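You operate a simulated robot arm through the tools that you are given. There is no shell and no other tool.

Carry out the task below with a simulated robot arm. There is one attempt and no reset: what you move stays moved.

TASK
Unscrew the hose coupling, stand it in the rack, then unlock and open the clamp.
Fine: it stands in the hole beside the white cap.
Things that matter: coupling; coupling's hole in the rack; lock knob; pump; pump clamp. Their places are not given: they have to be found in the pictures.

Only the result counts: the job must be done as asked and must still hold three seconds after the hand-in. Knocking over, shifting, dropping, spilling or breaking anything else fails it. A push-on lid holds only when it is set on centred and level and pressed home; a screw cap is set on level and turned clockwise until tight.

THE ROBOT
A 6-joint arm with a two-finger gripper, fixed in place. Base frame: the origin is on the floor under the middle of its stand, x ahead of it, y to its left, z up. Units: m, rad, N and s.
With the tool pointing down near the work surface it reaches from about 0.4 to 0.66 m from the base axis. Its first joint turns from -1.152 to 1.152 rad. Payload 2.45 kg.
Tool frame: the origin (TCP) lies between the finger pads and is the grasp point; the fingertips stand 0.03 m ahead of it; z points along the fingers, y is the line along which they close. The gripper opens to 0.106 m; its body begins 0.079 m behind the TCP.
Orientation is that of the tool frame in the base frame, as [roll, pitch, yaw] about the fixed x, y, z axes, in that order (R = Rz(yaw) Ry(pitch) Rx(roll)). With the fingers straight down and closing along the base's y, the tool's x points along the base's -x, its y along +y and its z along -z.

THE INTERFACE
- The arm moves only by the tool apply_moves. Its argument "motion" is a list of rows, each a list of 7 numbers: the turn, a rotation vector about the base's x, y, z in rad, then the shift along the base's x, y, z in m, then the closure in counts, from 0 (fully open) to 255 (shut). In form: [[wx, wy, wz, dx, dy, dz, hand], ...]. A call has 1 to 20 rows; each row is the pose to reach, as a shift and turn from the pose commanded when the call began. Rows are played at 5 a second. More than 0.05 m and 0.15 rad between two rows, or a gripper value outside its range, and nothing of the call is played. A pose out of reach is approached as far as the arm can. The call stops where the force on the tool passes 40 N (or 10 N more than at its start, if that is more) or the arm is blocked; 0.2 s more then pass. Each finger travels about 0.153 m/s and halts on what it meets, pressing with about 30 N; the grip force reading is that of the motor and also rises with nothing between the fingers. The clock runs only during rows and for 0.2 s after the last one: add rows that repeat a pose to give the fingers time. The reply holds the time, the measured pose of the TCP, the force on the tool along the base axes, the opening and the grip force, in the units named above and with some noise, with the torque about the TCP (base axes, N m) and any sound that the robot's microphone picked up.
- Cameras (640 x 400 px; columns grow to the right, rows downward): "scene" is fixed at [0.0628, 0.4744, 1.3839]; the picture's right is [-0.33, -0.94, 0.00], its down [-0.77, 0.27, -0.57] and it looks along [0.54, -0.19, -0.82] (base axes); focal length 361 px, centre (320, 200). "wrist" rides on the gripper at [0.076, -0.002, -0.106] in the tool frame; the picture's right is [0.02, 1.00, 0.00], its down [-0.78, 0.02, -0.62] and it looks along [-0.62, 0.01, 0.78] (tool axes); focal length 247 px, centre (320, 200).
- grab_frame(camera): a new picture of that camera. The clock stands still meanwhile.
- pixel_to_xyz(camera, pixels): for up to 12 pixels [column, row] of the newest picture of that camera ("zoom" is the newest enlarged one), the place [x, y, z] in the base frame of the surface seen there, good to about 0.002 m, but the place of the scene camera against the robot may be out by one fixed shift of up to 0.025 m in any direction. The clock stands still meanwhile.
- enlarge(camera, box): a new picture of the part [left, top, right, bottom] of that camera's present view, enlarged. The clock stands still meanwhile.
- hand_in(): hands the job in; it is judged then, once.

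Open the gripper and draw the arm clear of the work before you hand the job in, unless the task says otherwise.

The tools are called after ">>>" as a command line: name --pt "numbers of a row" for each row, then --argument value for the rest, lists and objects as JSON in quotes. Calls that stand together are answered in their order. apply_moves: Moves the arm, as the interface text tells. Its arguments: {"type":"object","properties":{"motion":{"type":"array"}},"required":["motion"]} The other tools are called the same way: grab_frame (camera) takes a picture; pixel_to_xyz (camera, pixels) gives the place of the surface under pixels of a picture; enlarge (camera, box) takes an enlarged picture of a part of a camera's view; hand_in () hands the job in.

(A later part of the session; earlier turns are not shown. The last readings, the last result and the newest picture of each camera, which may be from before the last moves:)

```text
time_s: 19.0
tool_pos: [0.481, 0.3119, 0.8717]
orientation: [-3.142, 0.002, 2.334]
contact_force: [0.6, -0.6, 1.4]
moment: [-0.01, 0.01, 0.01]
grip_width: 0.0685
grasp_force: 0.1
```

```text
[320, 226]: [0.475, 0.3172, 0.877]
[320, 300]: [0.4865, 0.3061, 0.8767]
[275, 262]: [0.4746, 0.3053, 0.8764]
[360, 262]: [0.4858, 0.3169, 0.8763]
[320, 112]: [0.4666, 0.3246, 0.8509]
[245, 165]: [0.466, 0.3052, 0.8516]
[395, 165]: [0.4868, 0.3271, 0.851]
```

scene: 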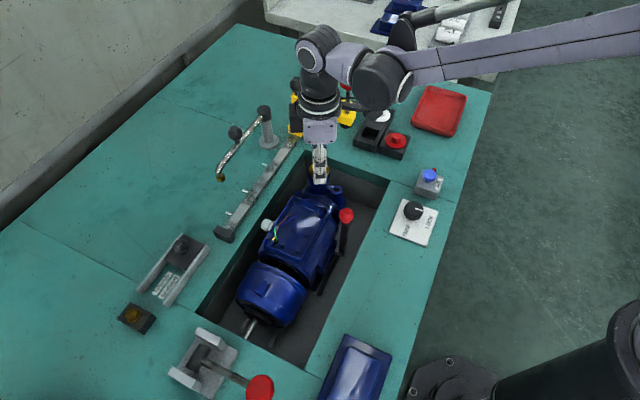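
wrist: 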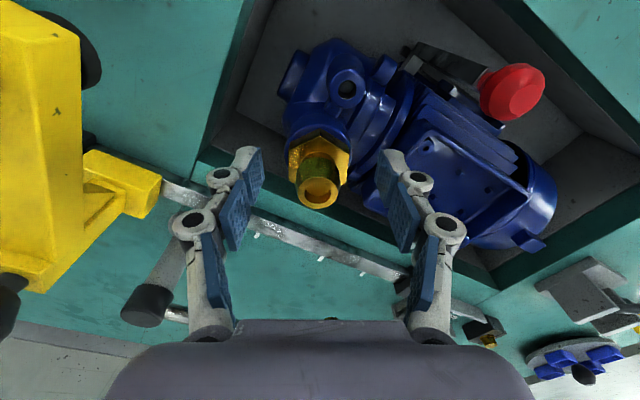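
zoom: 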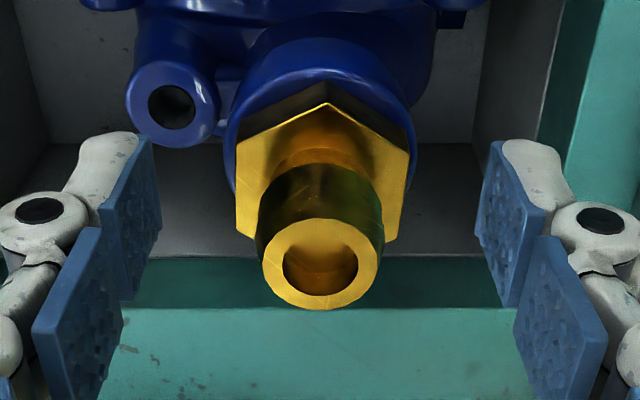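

The hex is aligned with the pads (hex 237–410, pads 160/478). I close and turn another 60° with 0.8 mm of lift.

>>> apply_moves --pt "0 0 0 0 0 0 180" --pt "0 0 0 0 0 0 255" --pt "0 0 0 0 0 0 255" --pt "0 0 0 0 0 0 255" --pt "0 0 0.13 0 0 0.0001 255" --pt "0 0 0.26 0 0 0.0002 255" --pt "0 0 0.39 0 0 0.0003 255" --pt "0 0 0.52 0 0 0.0004 255" --pt "0 0 0.65 0 0 0.0005 255" --pt "0 0 0.78 0 0 0.0006 255" --pt "0 0 0.91 0 0 0.0007 255" --pt "0 0 1.04 0 0 0.0008 255" --pt "0 0 1.04 0 0 0.0008 255"

>>> enlarge --camera "wrist" --box '[230, 100, 410, 240]'

```text
time_s: 21.8
tool_pos: [0.4808, 0.3114, 0.873]
orientation: [3.14, -0.001, -2.906]
contact_force: [-4.5, -4.4, 2.6]
moment: [-0.14, 0.11, 0.0]
grip_width: 0.0374
grasp_force: 30.0
```

```text
2.86 times, centred on (320, 170) of wrist
```

zoom: 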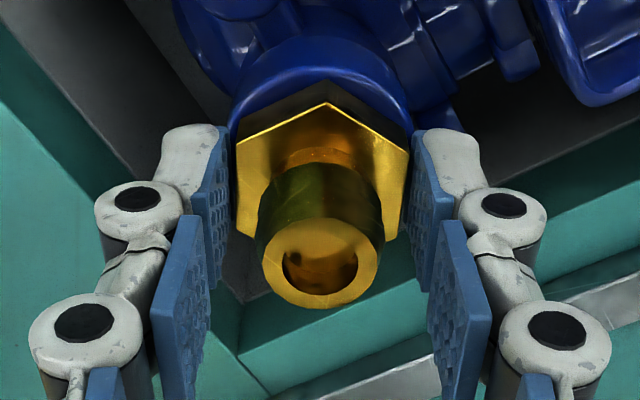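

Forces are small. I turn the remaining 60° of this stroke with another 0.9 mm of lift.

>>> apply_moves --pt "0 0 0.13 0 0 0.0001 255" --pt "0 0 0.26 0 0 0.0002 255" --pt "0 0 0.39 0 0 0.0003 255" --pt "0 0 0.52 0 0 0.0004 255" --pt "0 0 0.65 0 0 0.0006 255" --pt "0 0 0.78 0 0 0.0007 255" --pt "0 0 0.91 0 0 0.0008 255" --pt "0 0 1.05 0 0 0.0009 255" --pt "0 0 1.05 0 0 0.0009 255"

>>> enlarge --camera "wrist" --box '[230, 100, 410, 240]'

```text
time_s: 23.8
tool_pos: [0.4824, 0.312, 0.8735]
orientation: [3.139, 0.0, -1.856]
contact_force: [-9.3, -7.0, -0.4]
moment: [-0.18, 0.27, 0.02]
grip_width: 0.0376
grasp_force: 30.1
```

```text
2.86 times, centred on (320, 170) of wrist
```

zoom: 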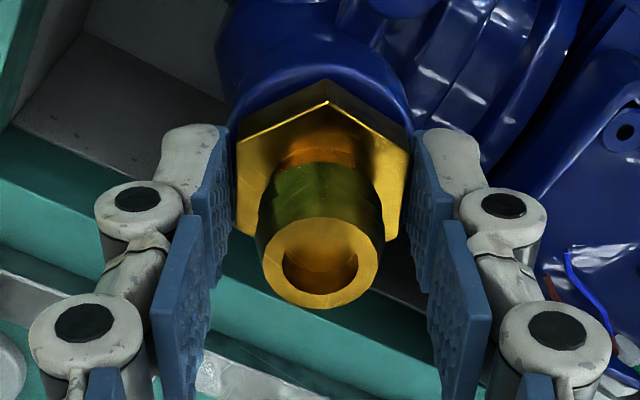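

About 209° total, forces still modest. I open, rotate back 120° and re-check the alignment and height.

>>> apply_moves --pt "0 0 0 0 0 0 90" --pt "0 0 0 0 0 0 90" --pt "0 0 0 0 0 0 90" --pt "0 0 -0.15 -0.0005 -0.0004 0 90" --pt "0 0 -0.3 -0.0005 -0.0004 0 90" --pt "0 0 -0.45 -0.0005 -0.0004 0 90" --pt "0 0 -0.6 -0.0005 -0.0004 0 90" --pt "0 0 -0.75 -0.0005 -0.0004 0 90" --pt "0 0 -0.9 -0.0005 -0.0004 0 90" --pt "0 0 -1.05 -0.0005 -0.0004 0 90" --pt "0 0 -1.2 -0.0005 -0.0004 0 90" --pt "0 0 -1.35 -0.0005 -0.0004 0 90" --pt "0 0 -1.5 -0.0005 -0.0004 0 90" --pt "0 0 -1.65 -0.0005 -0.0004 0 90" --pt "0 0 -1.8 -0.0005 -0.0004 0 90" --pt "0 0 -1.95 -0.0005 -0.0004 0 90" --pt "0 0 -2.094 -0.0005 -0.0004 0 90" --pt "0 0 -2.094 -0.0005 -0.0004 0 90"

>>> enlarge --camera "wrist" --box '[230, 100, 410, 240]'

>>> pixel_to_xyz --camera "zoom" --pixels '[[320, 226], [320, 300], [275, 262], [360, 262], [320, 112], [245, 165], [395, 165], [320, 92], [320, 78], [320, 70]]'

>>> enlarge --camera "scene" --box '[270, 110, 370, 200]'

```text
time_s: 27.6
tool_pos: [0.4814, 0.3118, 0.8742]
orientation: [3.141, -0.002, 2.33]
contact_force: [0.0, -1.1, 0.5]
moment: [0.0, 0.0, -0.03]
grip_width: 0.0688
grasp_force: 0.0
```

```text
2.86 times, centred on (320, 170) of wrist
```

zoom: 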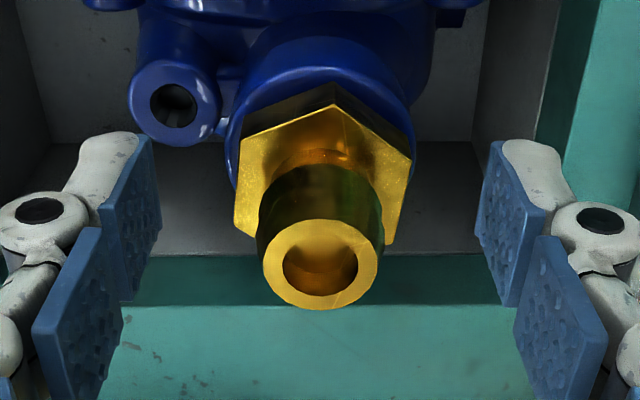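

```text
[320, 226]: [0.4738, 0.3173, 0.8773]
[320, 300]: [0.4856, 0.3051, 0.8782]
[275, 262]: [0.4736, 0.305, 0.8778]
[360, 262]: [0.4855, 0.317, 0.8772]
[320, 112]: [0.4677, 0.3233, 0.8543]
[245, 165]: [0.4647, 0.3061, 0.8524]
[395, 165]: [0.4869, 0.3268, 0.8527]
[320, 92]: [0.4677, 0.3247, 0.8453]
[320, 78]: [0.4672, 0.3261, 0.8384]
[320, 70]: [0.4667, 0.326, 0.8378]
```

```text
4.44 times, centred on (320, 155) of scene
```

zoom: 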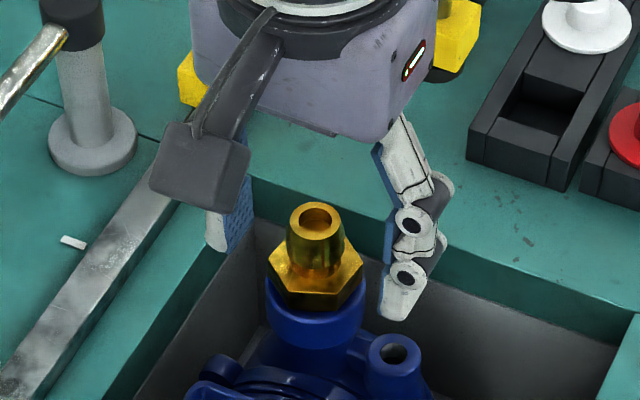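

Risen 2.4 mm over about 205°, so the pitch is roughly 4.2 mm per turn; the hex lags the fingers by about 5°. I back up a further 65° for a longer stroke, then grip.

>>> apply_moves --pt "0 0 -0.15 -0.0005 0 0 90" --pt "0 0 -0.3 -0.001 0 0 90" --pt "0 0 -0.45 -0.001 0 0 90" --pt "0 0 -0.6 -0.001 0 0 90" --pt "0 0 -0.75 -0.001 0 0 90" --pt "0 0 -0.9 -0.001 0 0 90" --pt "0 0 -1.05 -0.001 0 0 90" --pt "0 0 -1.127 -0.001 0 0 90" --pt "0 0 -1.127 -0.001 0 0 90"

>>> enlarge --camera "wrist" --box '[230, 100, 410, 240]'

>>> grab_frame --camera "scene"

```text
time_s: 29.6
tool_pos: [0.4805, 0.3119, 0.8742]
orientation: [-3.141, 0.0, 1.2]
contact_force: [0.2, -0.2, -0.3]
moment: [0.0, 0.03, 0.03]
grip_width: 0.0685
grasp_force: 0.1
```

```text
2.86 times, centred on (320, 170) of wrist
```

zoom: 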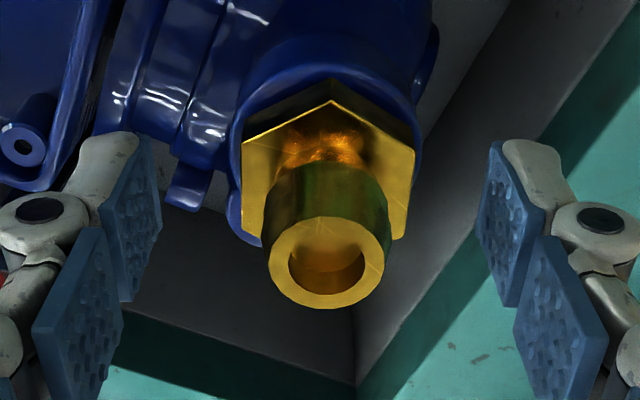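

```text
taken
```

scene: 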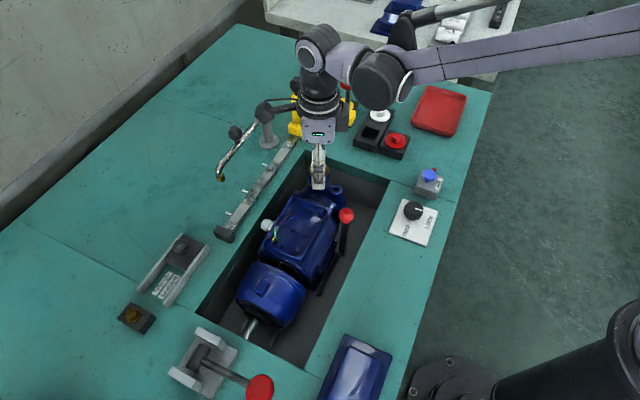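

Hex is aligned with the pads, coupling centred about 1.5 mm toward the right pad. I correct that, grip, and turn about 2.2 rad with matching lift.

>>> apply_moves --pt "0 0 0 0.0013 -0.0005 0 150" --pt "0 0 0 0.0013 -0.0005 0 255" --pt "0 0 0 0.0013 -0.0005 0 255" --pt "0 0 0 0.0013 -0.0005 0 255" --pt "0 0 0.13 0.0013 -0.0005 0.0001 255" --pt "0 0 0.26 0.0013 -0.0005 0.0002 255" --pt "0 0 0.39 0.0013 -0.0005 0.0003 255" --pt "0 0 0.52 0.0013 -0.0005 0.0004 255" --pt "0 0 0.65 0.0013 -0.0005 0.0005 255" --pt "0 0 0.78 0.0013 -0.0005 0.0006 255" --pt "0 0 0.91 0.0013 -0.0005 0.0007 255" --pt "0 0 1.04 0.0013 -0.0005 0.0008 255" --pt "0 0 1.17 0.0013 -0.0005 0.0009 255" --pt "0 0 1.3 0.0013 -0.0005 0.001 255" --pt "0 0 1.43 0.0013 -0.0005 0.0011 255" --pt "0 0 1.56 0.0013 -0.0005 0.0012 255" --pt "0 0 1.69 0.0013 -0.0005 0.0013 255" --pt "0 0 1.82 0.0013 -0.0005 0.0014 255" --pt "0 0 1.82 0.0013 -0.0005 0.0014 255"

>>> enlarge --camera "wrist" --box '[230, 100, 410, 240]'

```text
time_s: 33.6
tool_pos: [0.4818, 0.3107, 0.8743]
orientation: [3.14, 0.001, 3.026]
contact_force: [11.7, 4.6, 9.3]
moment: [0.14, -0.31, -0.01]
grip_width: 0.0377
grasp_force: 30.8
```

```text
2.86 times, centred on (320, 170) of wrist
```

zoom: 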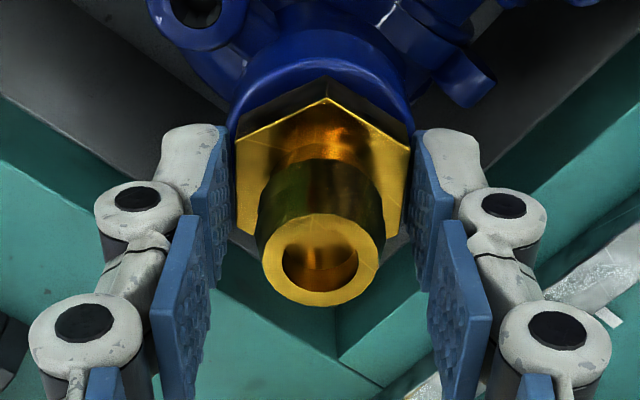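

Fz is +9 N, so the lift lags by about 1 mm. I follow it and keep turning another 1.4 rad with a bit more lift.

>>> apply_moves --pt "0 0 0.05 0.0006 0.0002 0.0006 255" --pt "0 0 0.18 0.001 0.0004 0.001 255" --pt "0 0 0.31 0.001 0.0004 0.0011 255" --pt "0 0 0.44 0.001 0.0004 0.0012 255" --pt "0 0 0.57 0.001 0.0004 0.0013 255" --pt "0 0 0.7 0.0005 0.0004 0.0014 255" --pt "0 0 0.83 0 0.0004 0.0015 255" --pt "0 0 0.96 0 0.0004 0.0016 255" --pt "0 0 1.09 0 0.0004 0.0017 255" --pt "0 0 1.22 0 0.0004 0.0018 255" --pt "0 0 1.35 0 0.0004 0.0019 255" --pt "0 0 1.4 0 0.0004 0.002 255" --pt "0 0 1.4 0 0.0004 0.002 255"

>>> enlarge --camera "wrist" --box '[230, 100, 410, 240]'

```text
time_s: 36.4
tool_pos: [0.4809, 0.3109, 0.8756]
orientation: [3.141, 0.0, -1.858]
contact_force: [7.6, 2.7, -1.3]
moment: [0.11, -0.28, 0.02]
grip_width: 0.0374
grasp_force: 29.5
```

```text
2.86 times, centred on (320, 170) of wrist
```

zoom: 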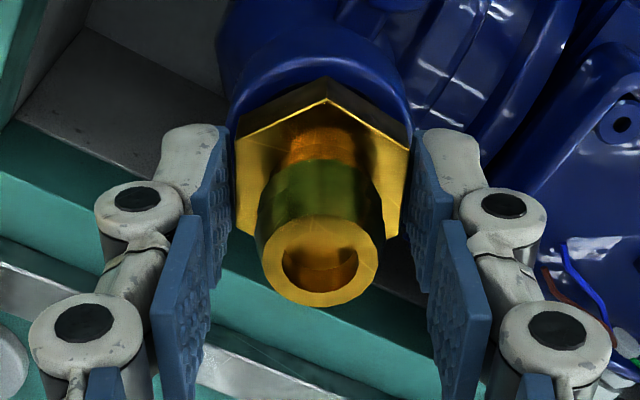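

About 390° turned. I test with a small 1.5 mm lift whether the coupling is free yet.

>>> apply_moves --pt "0 0 0 0.0005 0 0.0008 255" --pt "0 0 0 0.001 0 0.0015 255" --pt "0 0 0 0.001 0 0.0015 255"

```text
time_s: 37.2
tool_pos: [0.4816, 0.3128, 0.8788]
orientation: [3.139, 0.0, -1.856]
contact_force: [-0.8, 3.3, -9.8]
moment: [0.15, -0.02, 0.02]
grip_width: 0.0374
grasp_force: 29.8
```

Still held (-9.8 N). I lower by 1 mm, open, and rotate back for the next stroke.

>>> apply_moves --pt "0 0 0 0 0 -0.0008 90" --pt "0 0 0 0 0 -0.0008 90" --pt "0 0 0 0 0 -0.0008 90" --pt "0 0 -0.15 0 0 -0.0008 90" --pt "0 0 -0.3 0 0 -0.0008 90" --pt "0 0 -0.45 0 0 -0.0008 90" --pt "0 0 -0.6 0 0 -0.0008 90" --pt "0 0 -0.75 0 0 -0.0008 90" --pt "0 0 -0.9 0 0 -0.0008 90" --pt "0 0 -1.05 0 0 -0.0008 90" --pt "0 0 -1.2 0 0 -0.0008 90" --pt "0 0 -1.35 0 0 -0.0008 90" --pt "0 0 -1.5 0 0 -0.0008 90" --pt "0 0 -1.65 0 0 -0.0008 90" --pt "0 0 -1.8 0 0 -0.0008 90" --pt "0 0 -1.95 0 0 -0.0008 90" --pt "0 0 -2.1 0 0 -0.0008 90" --pt "0 0 -2.25 0 0 -0.0008 90" --pt "0 0 -2.4 0 0 -0.0008 90" --pt "0 0 -2.55 0 0 -0.0008 90"

>>> apply_moves --pt "0 0 -0.15 0 0 0 90" --pt "0 0 -0.3 0 0 0 90" --pt "0 0 -0.45 0 0 0 90" --pt "0 0 -0.6 0 0 0 90" --pt "0 0 -0.6 0 0 0 90"

>>> grab_frame --camera "wrist"

>>> enlarge --camera "wrist" --box '[230, 100, 410, 240]'

>>> pixel_to_xyz --camera "zoom" --pixels '[[320, 226], [320, 300], [280, 262], [365, 262], [330, 115], [255, 165], [395, 165], [330, 92], [330, 78]]'

```text
time_s: 41.4
tool_pos: [0.4829, 0.3103, 0.8777]
orientation: [-3.141, -0.001, 1.874]
contact_force: [0.0, -0.4, 0.2]
moment: [0.01, 0.04, -0.01]
grip_width: 0.0687
grasp_force: 0.0
```

```text
time_s: 42.6
tool_pos: [0.4813, 0.3105, 0.8779]
orientation: [3.14, 0.0, 1.271]
contact_force: [-0.2, 0.2, 0.1]
moment: [0.01, 0.02, -0.02]
grip_width: 0.0688
grasp_force: 0.0
```

```text
taken
```

wrist: 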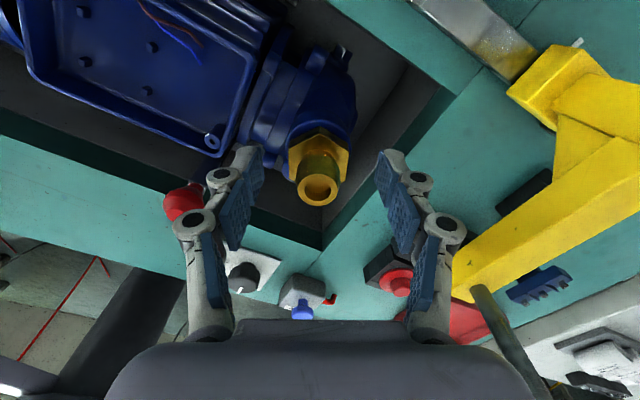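

```text
2.86 times, centred on (320, 170) of wrist
```

zoom: 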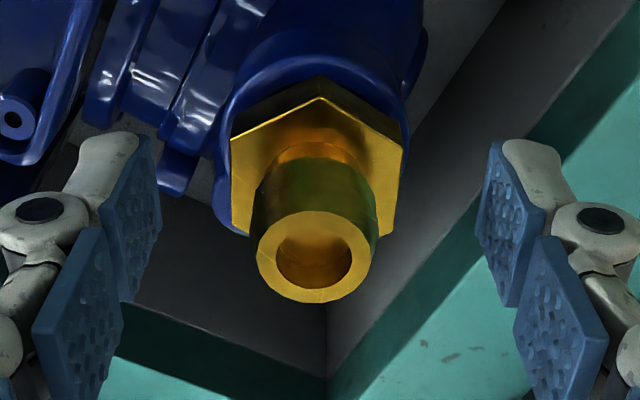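

```text
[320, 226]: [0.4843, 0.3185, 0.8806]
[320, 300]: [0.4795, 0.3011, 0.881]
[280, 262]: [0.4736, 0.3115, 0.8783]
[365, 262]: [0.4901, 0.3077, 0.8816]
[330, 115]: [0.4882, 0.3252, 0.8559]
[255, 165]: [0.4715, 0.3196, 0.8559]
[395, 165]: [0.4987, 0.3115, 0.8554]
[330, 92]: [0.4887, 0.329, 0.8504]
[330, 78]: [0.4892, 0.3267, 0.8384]
```

The coupling is up 5.5 mm in about 390° and still held. I lower 2 mm for a fuller grip, correct the centring by 1.5 mm, close, and turn on.

>>> apply_moves --pt "0 0 0 -0.0014 0.0005 -0.002 130" --pt "0 0 0 -0.0014 0.0005 -0.002 255" --pt "0 0 0 -0.0014 0.0005 -0.002 255" --pt "0 0 0 -0.0014 0.0005 -0.002 255" --pt "0 0 0.13 -0.0014 0.0005 -0.0019 255" --pt "0 0 0.26 -0.0014 0.0005 -0.0018 255" --pt "0 0 0.39 -0.0014 0.0005 -0.0017 255" --pt "0 0 0.52 -0.0014 0.0005 -0.0016 255" --pt "0 0 0.65 -0.0014 0.0005 -0.0015 255" --pt "0 0 0.78 -0.0014 0.0005 -0.0014 255" --pt "0 0 0.91 -0.0014 0.0005 -0.0013 255" --pt "0 0 1.04 -0.0014 0.0005 -0.0012 255" --pt "0 0 1.17 -0.0014 0.0005 -0.0011 255" --pt "0 0 1.3 -0.0014 0.0005 -0.001 255" --pt "0 0 1.43 -0.0014 0.0005 -0.0009 255" --pt "0 0 1.56 -0.0014 0.0005 -0.0008 255" --pt "0 0 1.69 -0.0014 0.0005 -0.0006 255" --pt "0 0 1.82 -0.0014 0.0005 -0.0005 255" --pt "0 0 1.82 -0.0014 0.0005 -0.0005 255"

>>> enlarge --camera "wrist" --box '[230, 100, 410, 240]'

```text
time_s: 46.6
tool_pos: [0.4805, 0.312, 0.8771]
orientation: [3.139, 0.001, 3.097]
contact_force: [-0.2, 0.8, 0.1]
moment: [-0.03, 0.01, 0.0]
grip_width: 0.0376
grasp_force: 30.0
```

```text
2.86 times, centred on (320, 170) of wrist
```

zoom: 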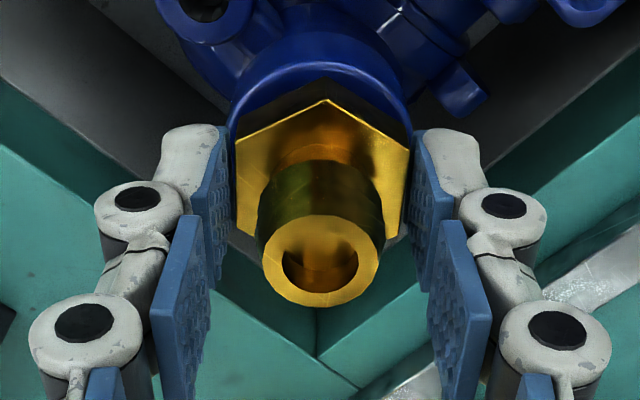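

All forces read near zero, so it may be free now (about 495°). I test with a 2 mm lift.

>>> apply_moves --pt "0 0 0 0 0 0.001 255" --pt "0 0 0 0 0 0.002 255" --pt "0 0 0 0 0 0.002 255"

>>> enlarge --camera "wrist" --box '[230, 100, 410, 240]'

```text
time_s: 47.4
tool_pos: [0.4795, 0.3102, 0.8798]
orientation: [-3.141, -0.001, 3.094]
contact_force: [0.6, -0.5, -1.8]
moment: [0.0, 0.0, -0.02]
grip_width: 0.0376
grasp_force: 30.4
```

```text
2.86 times, centred on (320, 170) of wrist
```

zoom: 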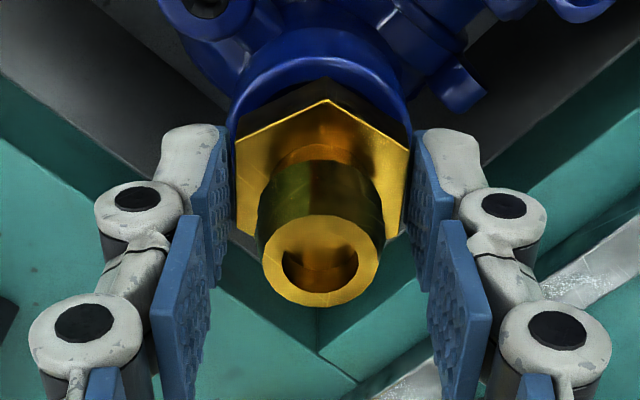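

Only -1.8 N (its weight) — the coupling is free. I lift slowly by 3 cm and look.

>>> apply_moves --pt "0 0 0 0 0 0.005 255" --pt "0 0 0 0 0 0.01 255" --pt "0 0 0 0 0 0.015 255" --pt "0 0 0 0 0 0.02 255" --pt "0 0 0 0 0 0.03 255" --pt "0 0 0 0 0 0.04 255" --pt "0 0 0 0 0 0.04 255"

>>> grab_frame --camera "wrist"

>>> enlarge --camera "scene" --box '[270, 90, 370, 190]'

```text
time_s: 49.0
tool_pos: [0.4815, 0.311, 0.9182]
orientation: [3.141, 0.001, 3.093]
contact_force: [0.3, 0.8, -0.2]
moment: [0.01, 0.0, 0.01]
grip_width: 0.0378
grasp_force: 29.5
```

```text
taken
```

wrist: 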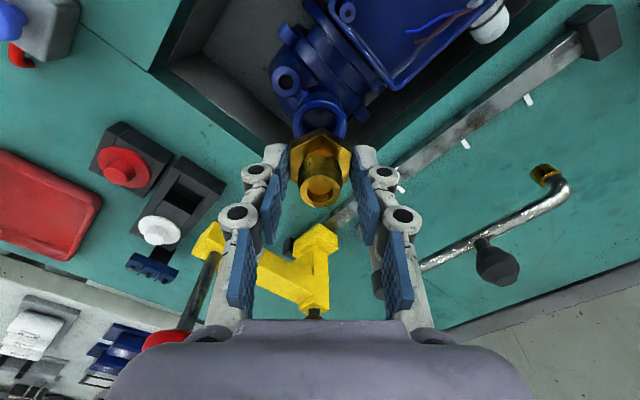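

```text
4.00 times, centred on (320, 140) of scene
```

zoom: 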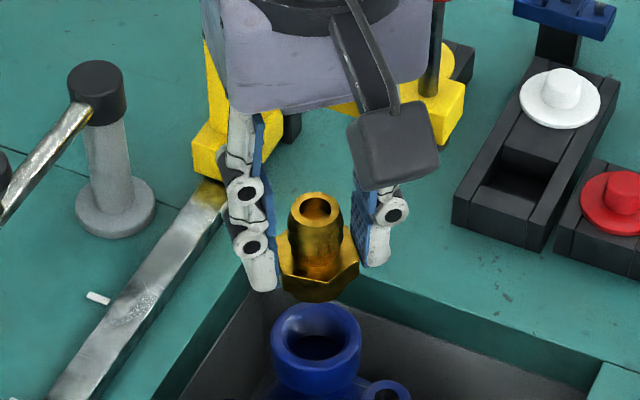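

The coupling is clear of the pump. I lift to about z 1.06, above the crane, and inspect its lower end.

>>> apply_moves --pt "0 0 0 -0.005 0 0.03 255" --pt "0 0 0 -0.01 0 0.06 255" --pt "0 0 0 -0.02 0 0.09 255" --pt "0 0 0 -0.02 0 0.12 255" --pt "0 0 0 -0.02 0 0.14 255" --pt "0 0 0 -0.02 0 0.14 255"

>>> grab_frame --camera "scene"

>>> enlarge --camera "scene" --box '[265, 20, 385, 140]'

>>> enlarge --camera "wrist" --box '[230, 80, 410, 240]'

```text
time_s: 50.4
tool_pos: [0.4621, 0.3115, 1.0602]
orientation: [3.141, 0.001, 3.094]
contact_force: [-0.6, 0.2, -1.4]
moment: [-0.01, -0.02, 0.01]
grip_width: 0.0376
grasp_force: 30.2
```

```text
taken
```

scene: 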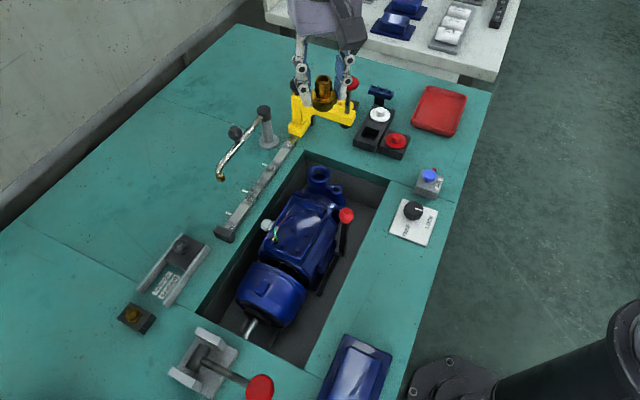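

```text
3.33 times, centred on (325, 80) of scene
```

zoom: 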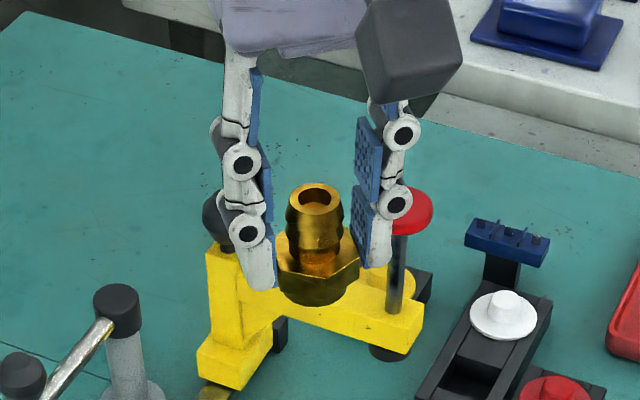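

```text
2.50 times, centred on (320, 160) of wrist
```

zoom: 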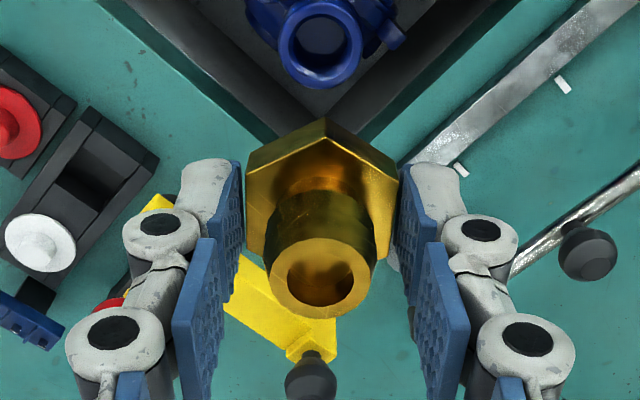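

The coupling's underside is hidden by the hex from above. I tilt the tool in free space to show its lower end to the scene camera.

>>> apply_moves --pt "0 0.13 0 0 0 0.01 255" --pt "0 0.26 0 0 0 0.02 255" --pt "0 0.39 0 0 0 0.02 255" --pt "0 0.52 0 0 0 0.02 255" --pt "0 0.65 0 0 0 0.02 255" --pt "0 0.75 0 0 0 0.02 255" --pt "0 0.75 0 0 0 0.02 255"

>>> grab_frame --camera "scene"

>>> enlarge --camera "scene" --box '[290, 50, 350, 110]'

```text
time_s: 52.0
tool_pos: [0.4613, 0.312, 1.0789]
orientation: [-3.122, -0.511, 3.088]
contact_force: [-0.9, -0.3, -0.6]
moment: [0.02, -0.05, 0.02]
grip_width: 0.0376
grasp_force: 30.3
out of reach, approached as far as the arm can: row 5, 6, 7
```

```text
taken
```

scene: 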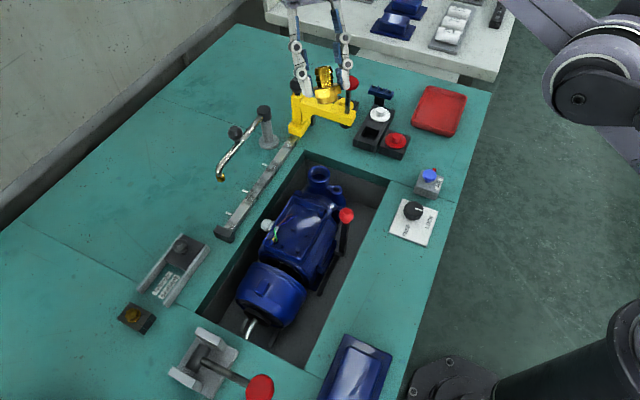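

```text
6.67 times, centred on (320, 80) of scene
```

zoom: 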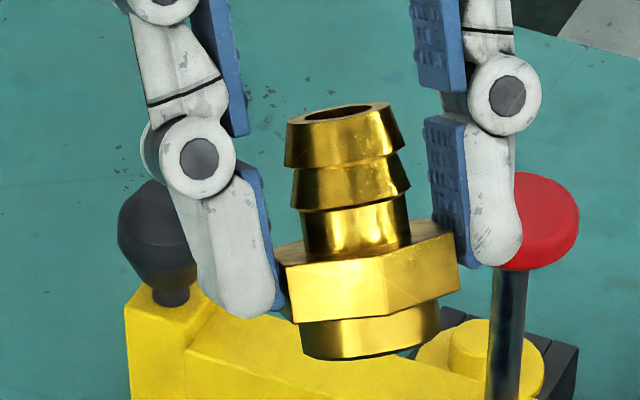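

The side view shows a stub about 28 mm wide and 8.5 mm long under the 12 mm hex, which fits the 32 mm hole. I tilt back a little first, to see from which pose the turn is counted.

>>> apply_moves --pt "0 -0.13 0 0 0 0 255" --pt "0 -0.13 0 0 0 0 255"

```text
time_s: 52.6
tool_pos: [0.4612, 0.3119, 1.0793]
orientation: [-3.13, -0.379, 3.091]
contact_force: [-0.4, 0.3, -0.5]
moment: [0.0, 0.0, -0.03]
grip_width: 0.0375
grasp_force: 29.7
```

The turn counts from the reached pose. I rotate back the remaining 0.379 rad about y to bring the tool vertical.

>>> apply_moves --pt "0 -0.13 0 0 0 0 255" --pt "0 -0.26 0 0 0 0 255" --pt "0 -0.379 0 0 0 0 255" --pt "0 -0.379 0 0 0 0 255" --pt "0 -0.379 0 0 0 0 255"

```text
time_s: 53.8
tool_pos: [0.46, 0.3112, 1.0787]
orientation: [3.135, -0.001, 3.094]
contact_force: [-0.2, -0.6, -0.9]
moment: [-0.03, 0.01, 0.01]
grip_width: 0.0377
grasp_force: 30.1
```

The residual tilt is only about 0.006 rad, which I correct while moving over toward the rack at this height.

>>> apply_moves --pt "-0.006 0 0 0.0 -0.036 0 255" --pt "-0.006 0 0 0.01 -0.072 0 255" --pt "-0.006 0 0 0.03 -0.108 0 255" --pt "-0.006 0 0 0.05 -0.144 0 255" --pt "-0.006 0 0 0.05 -0.144 0 255"

>>> apply_moves --pt "0 0 0.14 0 0 0 255" --pt "0 0 0.28 0 0 0 255" --pt "0 0 0.42 0 0 0 255" --pt "0 0 0.56 0 0 0 255" --pt "0 0 0.7 0 0 0 255" --pt "0 0 0.84 0.01 0 0 255" --pt "0 0 0.98 0.02 0 0 255" --pt "0 0 1.12 0.03 0 0 255" --pt "0 0 1.26 0.04 0 0 255" --pt "0 0 1.4 0.05 0 0 255" --pt "0 0 1.54 0.05 0 0 255" --pt "0 0 1.57 0.05 0 0 255" --pt "0 0 1.57 0.05 0 0 255"

>>> grab_frame --camera "wrist"

>>> grab_frame --camera "scene"

```text
time_s: 55.0
tool_pos: [0.5101, 0.1699, 1.0802]
orientation: [3.141, -0.001, 3.096]
contact_force: [-0.1, 0.1, -0.2]
moment: [-0.01, -0.01, -0.01]
grip_width: 0.0376
grasp_force: 30.2
```

```text
time_s: 57.8
tool_pos: [0.5609, 0.1676, 1.0785]
orientation: [3.141, -0.001, -1.616]
contact_force: [0.5, -0.8, -0.9]
moment: [0.0, -0.04, 0.02]
grip_width: 0.0377
grasp_force: 30.6
```

```text
taken
```

wrist: 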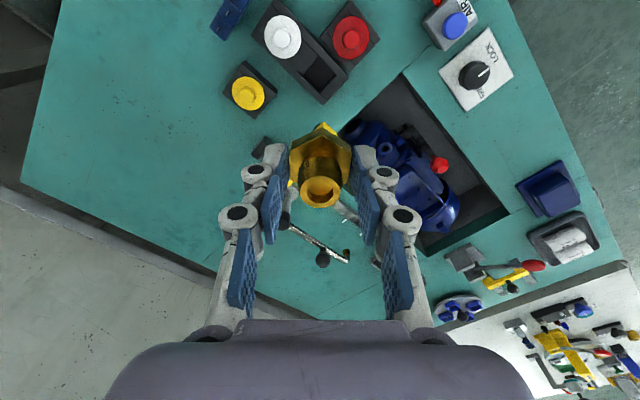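

```text
taken
```

scene: 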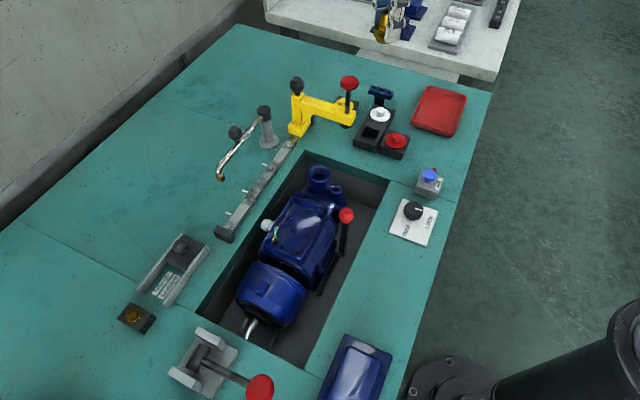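

The tool now has its closing axis along x with the camera on the -y side; the hole shows at about (320,75). I enlarge it and read the rim and cap positions.

>>> enlarge --camera "wrist" --box '[240, 0, 400, 130]'

>>> pixel_to_xyz --camera "wrist" --pixels '[[282, 36], [264, 36], [301, 36], [282, 58], [351, 38], [333, 40], [371, 40], [351, 60], [247, 93], [326, 128], [300, 25], [320, 92]]'

```text
3.08 times, centred on (320, 65) of wrist
```

zoom: 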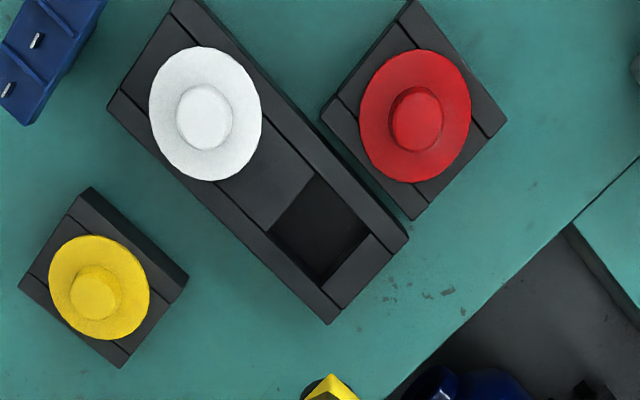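

```text
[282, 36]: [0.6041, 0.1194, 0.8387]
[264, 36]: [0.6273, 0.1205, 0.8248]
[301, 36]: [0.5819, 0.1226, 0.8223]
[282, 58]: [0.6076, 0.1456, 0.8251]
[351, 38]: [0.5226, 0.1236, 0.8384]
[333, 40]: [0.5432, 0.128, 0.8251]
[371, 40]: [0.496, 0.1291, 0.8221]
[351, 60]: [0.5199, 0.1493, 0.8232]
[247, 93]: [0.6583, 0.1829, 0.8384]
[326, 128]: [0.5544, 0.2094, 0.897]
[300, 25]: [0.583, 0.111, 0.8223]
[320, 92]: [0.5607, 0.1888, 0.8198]
```

The cap flanges are at z 0.825. Now I read the hole's corner points in the zoom to compare with the earlier estimate.

>>> pixel_to_xyz --camera "zoom" --pixels '[[315, 172], [373, 230], [323, 286], [264, 230], [205, 114], [415, 116], [406, 240], [330, 322], [205, 118], [416, 118]]'

>>> enlarge --camera "wrist" --box '[295, 45, 355, 105]'

```text
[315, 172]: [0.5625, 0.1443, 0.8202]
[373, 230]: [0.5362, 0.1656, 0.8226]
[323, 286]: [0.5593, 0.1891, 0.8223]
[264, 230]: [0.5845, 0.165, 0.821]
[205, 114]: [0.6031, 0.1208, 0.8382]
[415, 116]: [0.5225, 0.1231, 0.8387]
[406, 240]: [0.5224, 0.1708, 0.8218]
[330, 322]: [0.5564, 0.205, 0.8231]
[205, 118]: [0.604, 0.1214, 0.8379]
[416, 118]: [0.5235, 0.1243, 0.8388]
```

```text
6.67 times, centred on (325, 75) of wrist
```

zoom: 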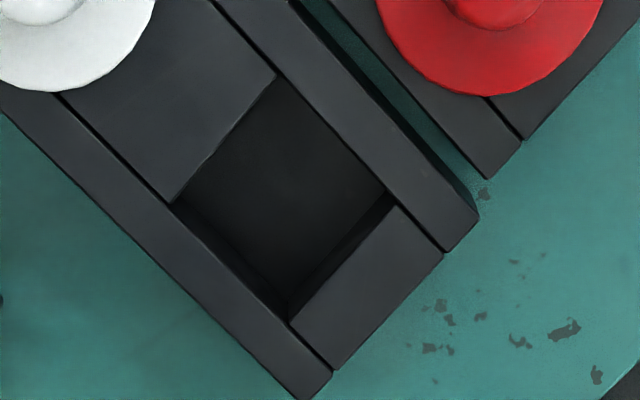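

I read the hole corners once more in the larger zoom: about (279,74), (393,198), (289,325), (168,203).

>>> pixel_to_xyz --camera "zoom" --pixels '[[279, 72], [395, 198], [289, 328], [166, 204], [335, 130], [342, 265], [228, 268], [222, 135]]'

>>> apply_moves --pt "0 0 0 0 0 0 255"

>>> apply_moves --pt "0 0 0 0 0 0 255"

```text
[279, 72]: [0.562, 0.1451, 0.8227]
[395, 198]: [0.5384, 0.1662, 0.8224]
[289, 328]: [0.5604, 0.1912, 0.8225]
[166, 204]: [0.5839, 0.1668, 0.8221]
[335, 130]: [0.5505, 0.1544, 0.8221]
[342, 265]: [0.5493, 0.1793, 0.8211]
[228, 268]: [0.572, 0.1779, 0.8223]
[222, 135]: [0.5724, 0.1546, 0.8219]
```

```text
time_s: 58.2
tool_pos: [0.5596, 0.1684, 1.0789]
orientation: [3.139, -0.001, -1.619]
contact_force: [-0.9, -0.9, -0.9]
moment: [0.0, 0.0, -0.01]
grip_width: 0.0375
grasp_force: 30.3
```

```text
time_s: 58.6
tool_pos: [0.5615, 0.1672, 1.0786]
orientation: [-3.14, 0.001, -1.619]
contact_force: [0.0, 0.5, -0.5]
moment: [-0.03, -0.01, -0.03]
grip_width: 0.0377
grasp_force: 30.2
```

The hole centre is (0.5611,0.1668) and the tool reads (0.5607,0.1677). I check where the held coupling actually sits relative to the tool.

>>> enlarge --camera "wrist" --box '[270, 110, 370, 220]'

>>> pixel_to_xyz --camera "wrist" --pixels '[[320, 177], [320, 206], [305, 190], [337, 190], [320, 140], [295, 150], [345, 150], [294, 175], [346, 175], [322, 135]]'

```text
3.64 times, centred on (320, 165) of wrist
```

zoom: 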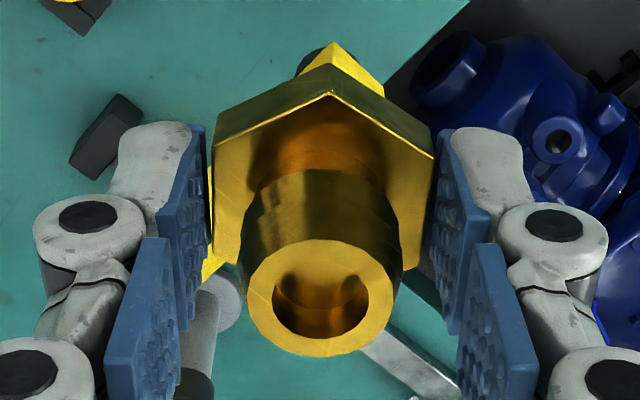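

```text
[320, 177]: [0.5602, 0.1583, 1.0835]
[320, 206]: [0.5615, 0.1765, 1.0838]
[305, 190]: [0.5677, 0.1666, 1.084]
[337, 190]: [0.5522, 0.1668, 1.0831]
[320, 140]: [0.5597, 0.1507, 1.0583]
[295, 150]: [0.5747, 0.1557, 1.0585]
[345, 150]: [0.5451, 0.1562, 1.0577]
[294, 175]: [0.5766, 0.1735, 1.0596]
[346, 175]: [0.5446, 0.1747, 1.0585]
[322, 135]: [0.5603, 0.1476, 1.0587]
```

The held coupling is centred at (0.5604,0.167), within 1 mm of the hole centre. I descend 0.16 m, still above the crane knob level for the gripper body, and check.

>>> apply_moves --pt "0 0 0 0.0006 -0.0002 -0.03 255" --pt "0 0 0 0.0006 -0.0002 -0.06 255" --pt "0 0 0 0.0006 -0.0002 -0.09 255" --pt "0 0 0 0.0006 -0.0002 -0.12 255" --pt "0 0 0 0.0006 -0.0002 -0.14 255" --pt "0 0 0 0.0006 -0.0002 -0.16 255" --pt "0 0 0 0.0006 -0.0002 -0.16 255"

>>> grab_frame --camera "wrist"

>>> enlarge --camera "wrist" --box '[240, 60, 400, 220]'

>>> enlarge --camera "scene" --box '[320, 30, 440, 170]'

```text
time_s: 60.2
tool_pos: [0.5625, 0.1673, 0.9198]
orientation: [3.141, -0.001, -1.619]
contact_force: [-0.3, 0.8, -1.8]
moment: [0.04, 0.03, -0.02]
grip_width: 0.0376
grasp_force: 29.6
```

```text
taken
```

wrist: 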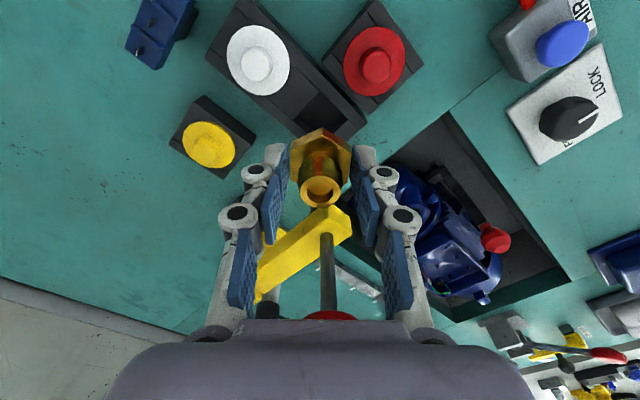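

```text
2.50 times, centred on (320, 140) of wrist
```

zoom: 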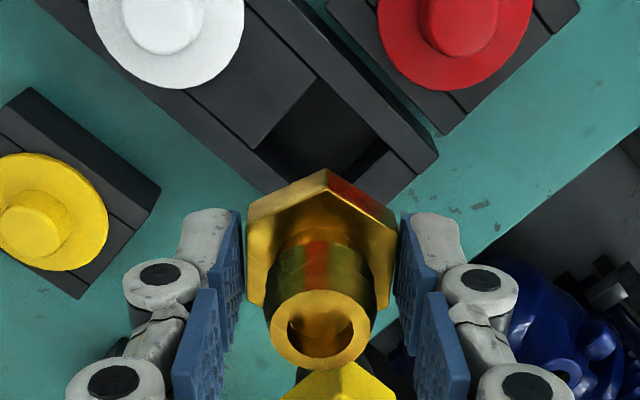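

```text
2.86 times, centred on (380, 100) of scene
```

zoom: 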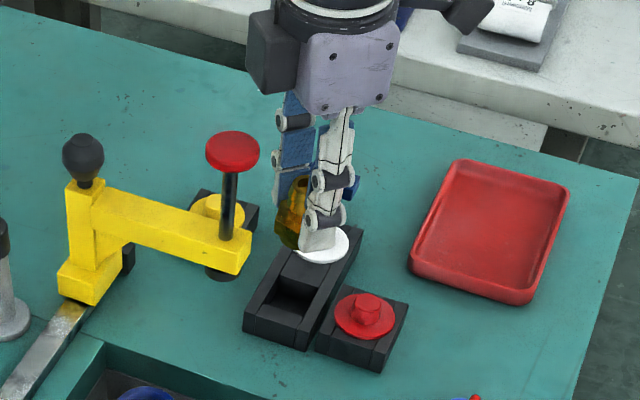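

A dark box on the gripper's back faces the crane's red knob in the scene zoom (275,50). I measure it and the knob to be sure of the clearance before going lower.

>>> pixel_to_xyz --camera "zoom" --pixels '[[252, 50], [255, 80], [280, 90], [275, 50], [300, 60], [320, 105], [310, 50], [232, 140], [208, 150], [258, 150], [232, 165], [240, 260]]'

>>> enlarge --camera "scene" --box '[330, 10, 430, 110]'

```text
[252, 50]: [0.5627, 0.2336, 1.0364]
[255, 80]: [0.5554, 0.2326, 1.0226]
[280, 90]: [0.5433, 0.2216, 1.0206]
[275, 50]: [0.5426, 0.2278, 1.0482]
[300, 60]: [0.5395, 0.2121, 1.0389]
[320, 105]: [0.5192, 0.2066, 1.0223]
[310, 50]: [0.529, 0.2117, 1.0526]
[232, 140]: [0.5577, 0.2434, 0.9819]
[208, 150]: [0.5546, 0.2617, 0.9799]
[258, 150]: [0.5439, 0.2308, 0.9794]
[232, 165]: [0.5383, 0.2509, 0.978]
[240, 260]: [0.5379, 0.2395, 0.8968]
```

```text
4.00 times, centred on (380, 60) of scene
```

zoom: 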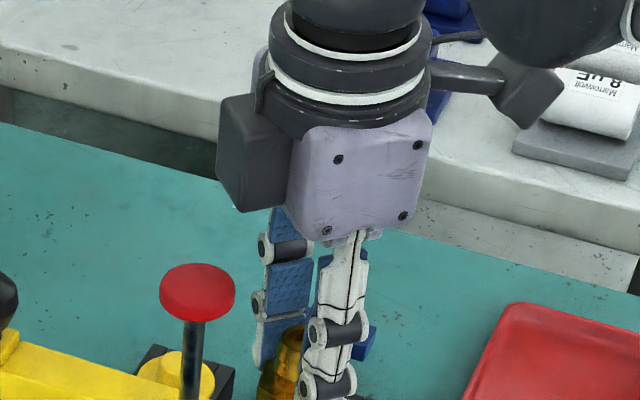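

The back box would reach the crane knob at placing height (box to y+0.048, knob edge at y+0.045). I lean the tool 8.6° toward -y about the closing axis and shift to keep the stub over the hole.

>>> apply_moves --pt "0.075 -0.0035 0 0 -0.0027 0 255" --pt "0.15 -0.007 0 0 -0.0054 0 255" --pt "0.15 -0.007 0 0 -0.0054 0 255" --pt "0.15 -0.007 0 0 -0.0054 0 255"

>>> grab_frame --camera "wrist"

>>> enlarge --camera "wrist" --box '[250, 60, 390, 220]'

>>> enlarge --camera "scene" --box '[330, 20, 430, 130]'

```text
time_s: 61.2
tool_pos: [0.5616, 0.1614, 0.9199]
orientation: [3.141, 0.15, -1.618]
contact_force: [-0.4, 0.3, -0.1]
moment: [-0.01, -0.02, -0.04]
grip_width: 0.0378
grasp_force: 30.4
```

```text
taken
```

wrist: 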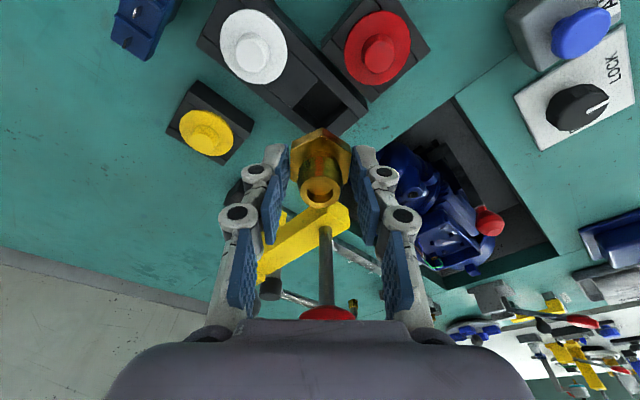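

```text
2.50 times, centred on (320, 140) of wrist
```

zoom: 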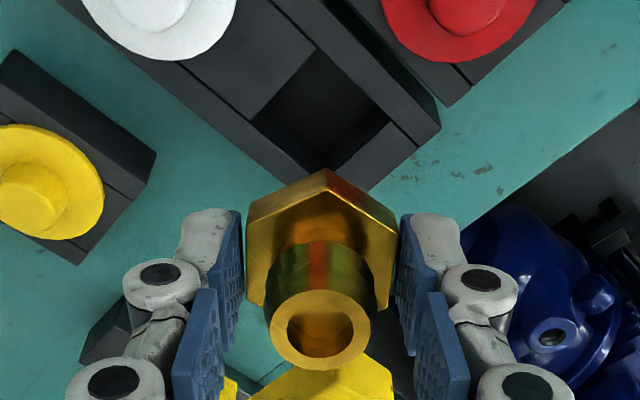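

```text
3.64 times, centred on (380, 75) of scene
```

zoom: 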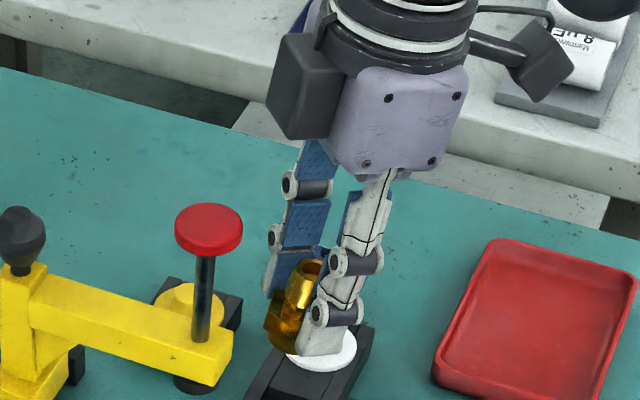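

The lean gives good clearance from the red knob. I descend 5 cm so the stub is just above the rim and re-check from both views.

>>> apply_moves --pt "0 0 0 0 0 -0.015 255" --pt "0 0 0 0 0 -0.03 255" --pt "0 0 0 0 0 -0.04 255" --pt "0 0 0 0 0 -0.048 255" --pt "0 0 0 0 0 -0.048 255"

>>> grab_frame --camera "wrist"

>>> enlarge --camera "wrist" --box '[250, 60, 390, 220]'

>>> enlarge --camera "scene" --box '[330, 40, 430, 150]'

```text
time_s: 62.4
tool_pos: [0.5626, 0.1611, 0.8719]
orientation: [-3.141, 0.149, -1.619]
contact_force: [-0.6, -0.5, -1.4]
moment: [0.01, 0.0, -0.03]
grip_width: 0.0375
grasp_force: 30.4
```

```text
taken
```

wrist: 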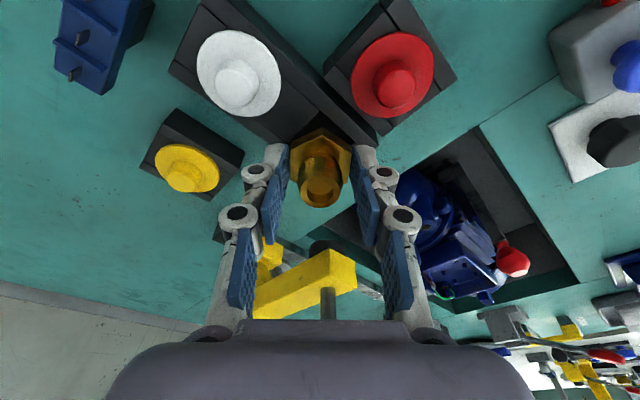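

```text
2.50 times, centred on (320, 140) of wrist
```

zoom: 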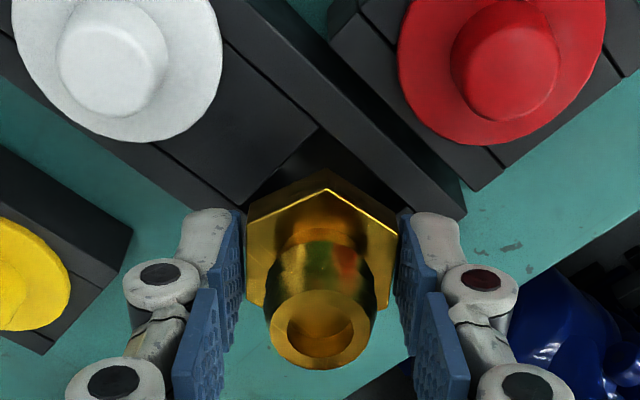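

```text
3.64 times, centred on (380, 95) of scene
```

zoom: 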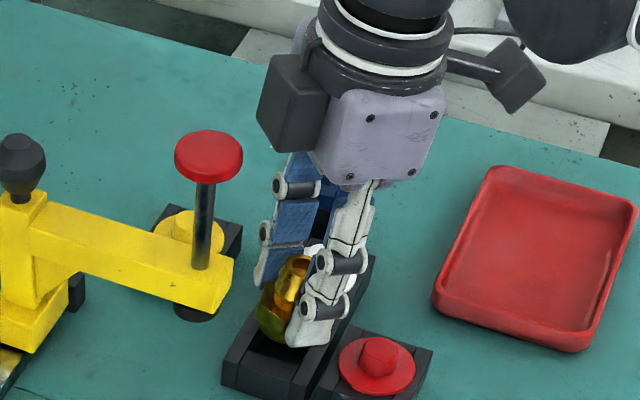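

The back box is clear of the knob. I read the hole's visible corner and the coupling's points at this pose for the final alignment.

>>> enlarge --camera "wrist" --box '[275, 95, 365, 215]'

>>> pixel_to_xyz --camera "wrist" --pixels '[[319, 110], [343, 132], [296, 133], [320, 180], [320, 204], [304, 192], [336, 192], [322, 137], [294, 150], [348, 150], [296, 170], [344, 170]]'

```text
3.33 times, centred on (320, 155) of wrist
```

zoom: 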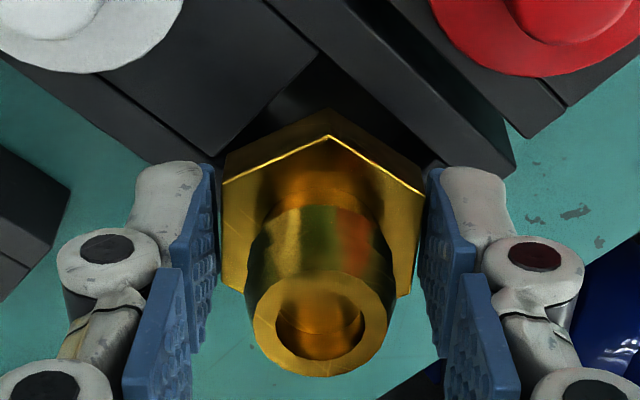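

```text
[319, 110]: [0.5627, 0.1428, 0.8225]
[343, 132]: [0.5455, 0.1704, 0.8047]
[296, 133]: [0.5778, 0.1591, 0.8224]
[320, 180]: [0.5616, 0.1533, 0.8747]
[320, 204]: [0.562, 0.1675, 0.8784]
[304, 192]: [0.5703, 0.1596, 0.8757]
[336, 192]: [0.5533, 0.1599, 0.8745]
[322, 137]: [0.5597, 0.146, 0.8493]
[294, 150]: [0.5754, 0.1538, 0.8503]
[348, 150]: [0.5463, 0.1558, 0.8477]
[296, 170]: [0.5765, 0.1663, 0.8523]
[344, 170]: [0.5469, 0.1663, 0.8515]
```

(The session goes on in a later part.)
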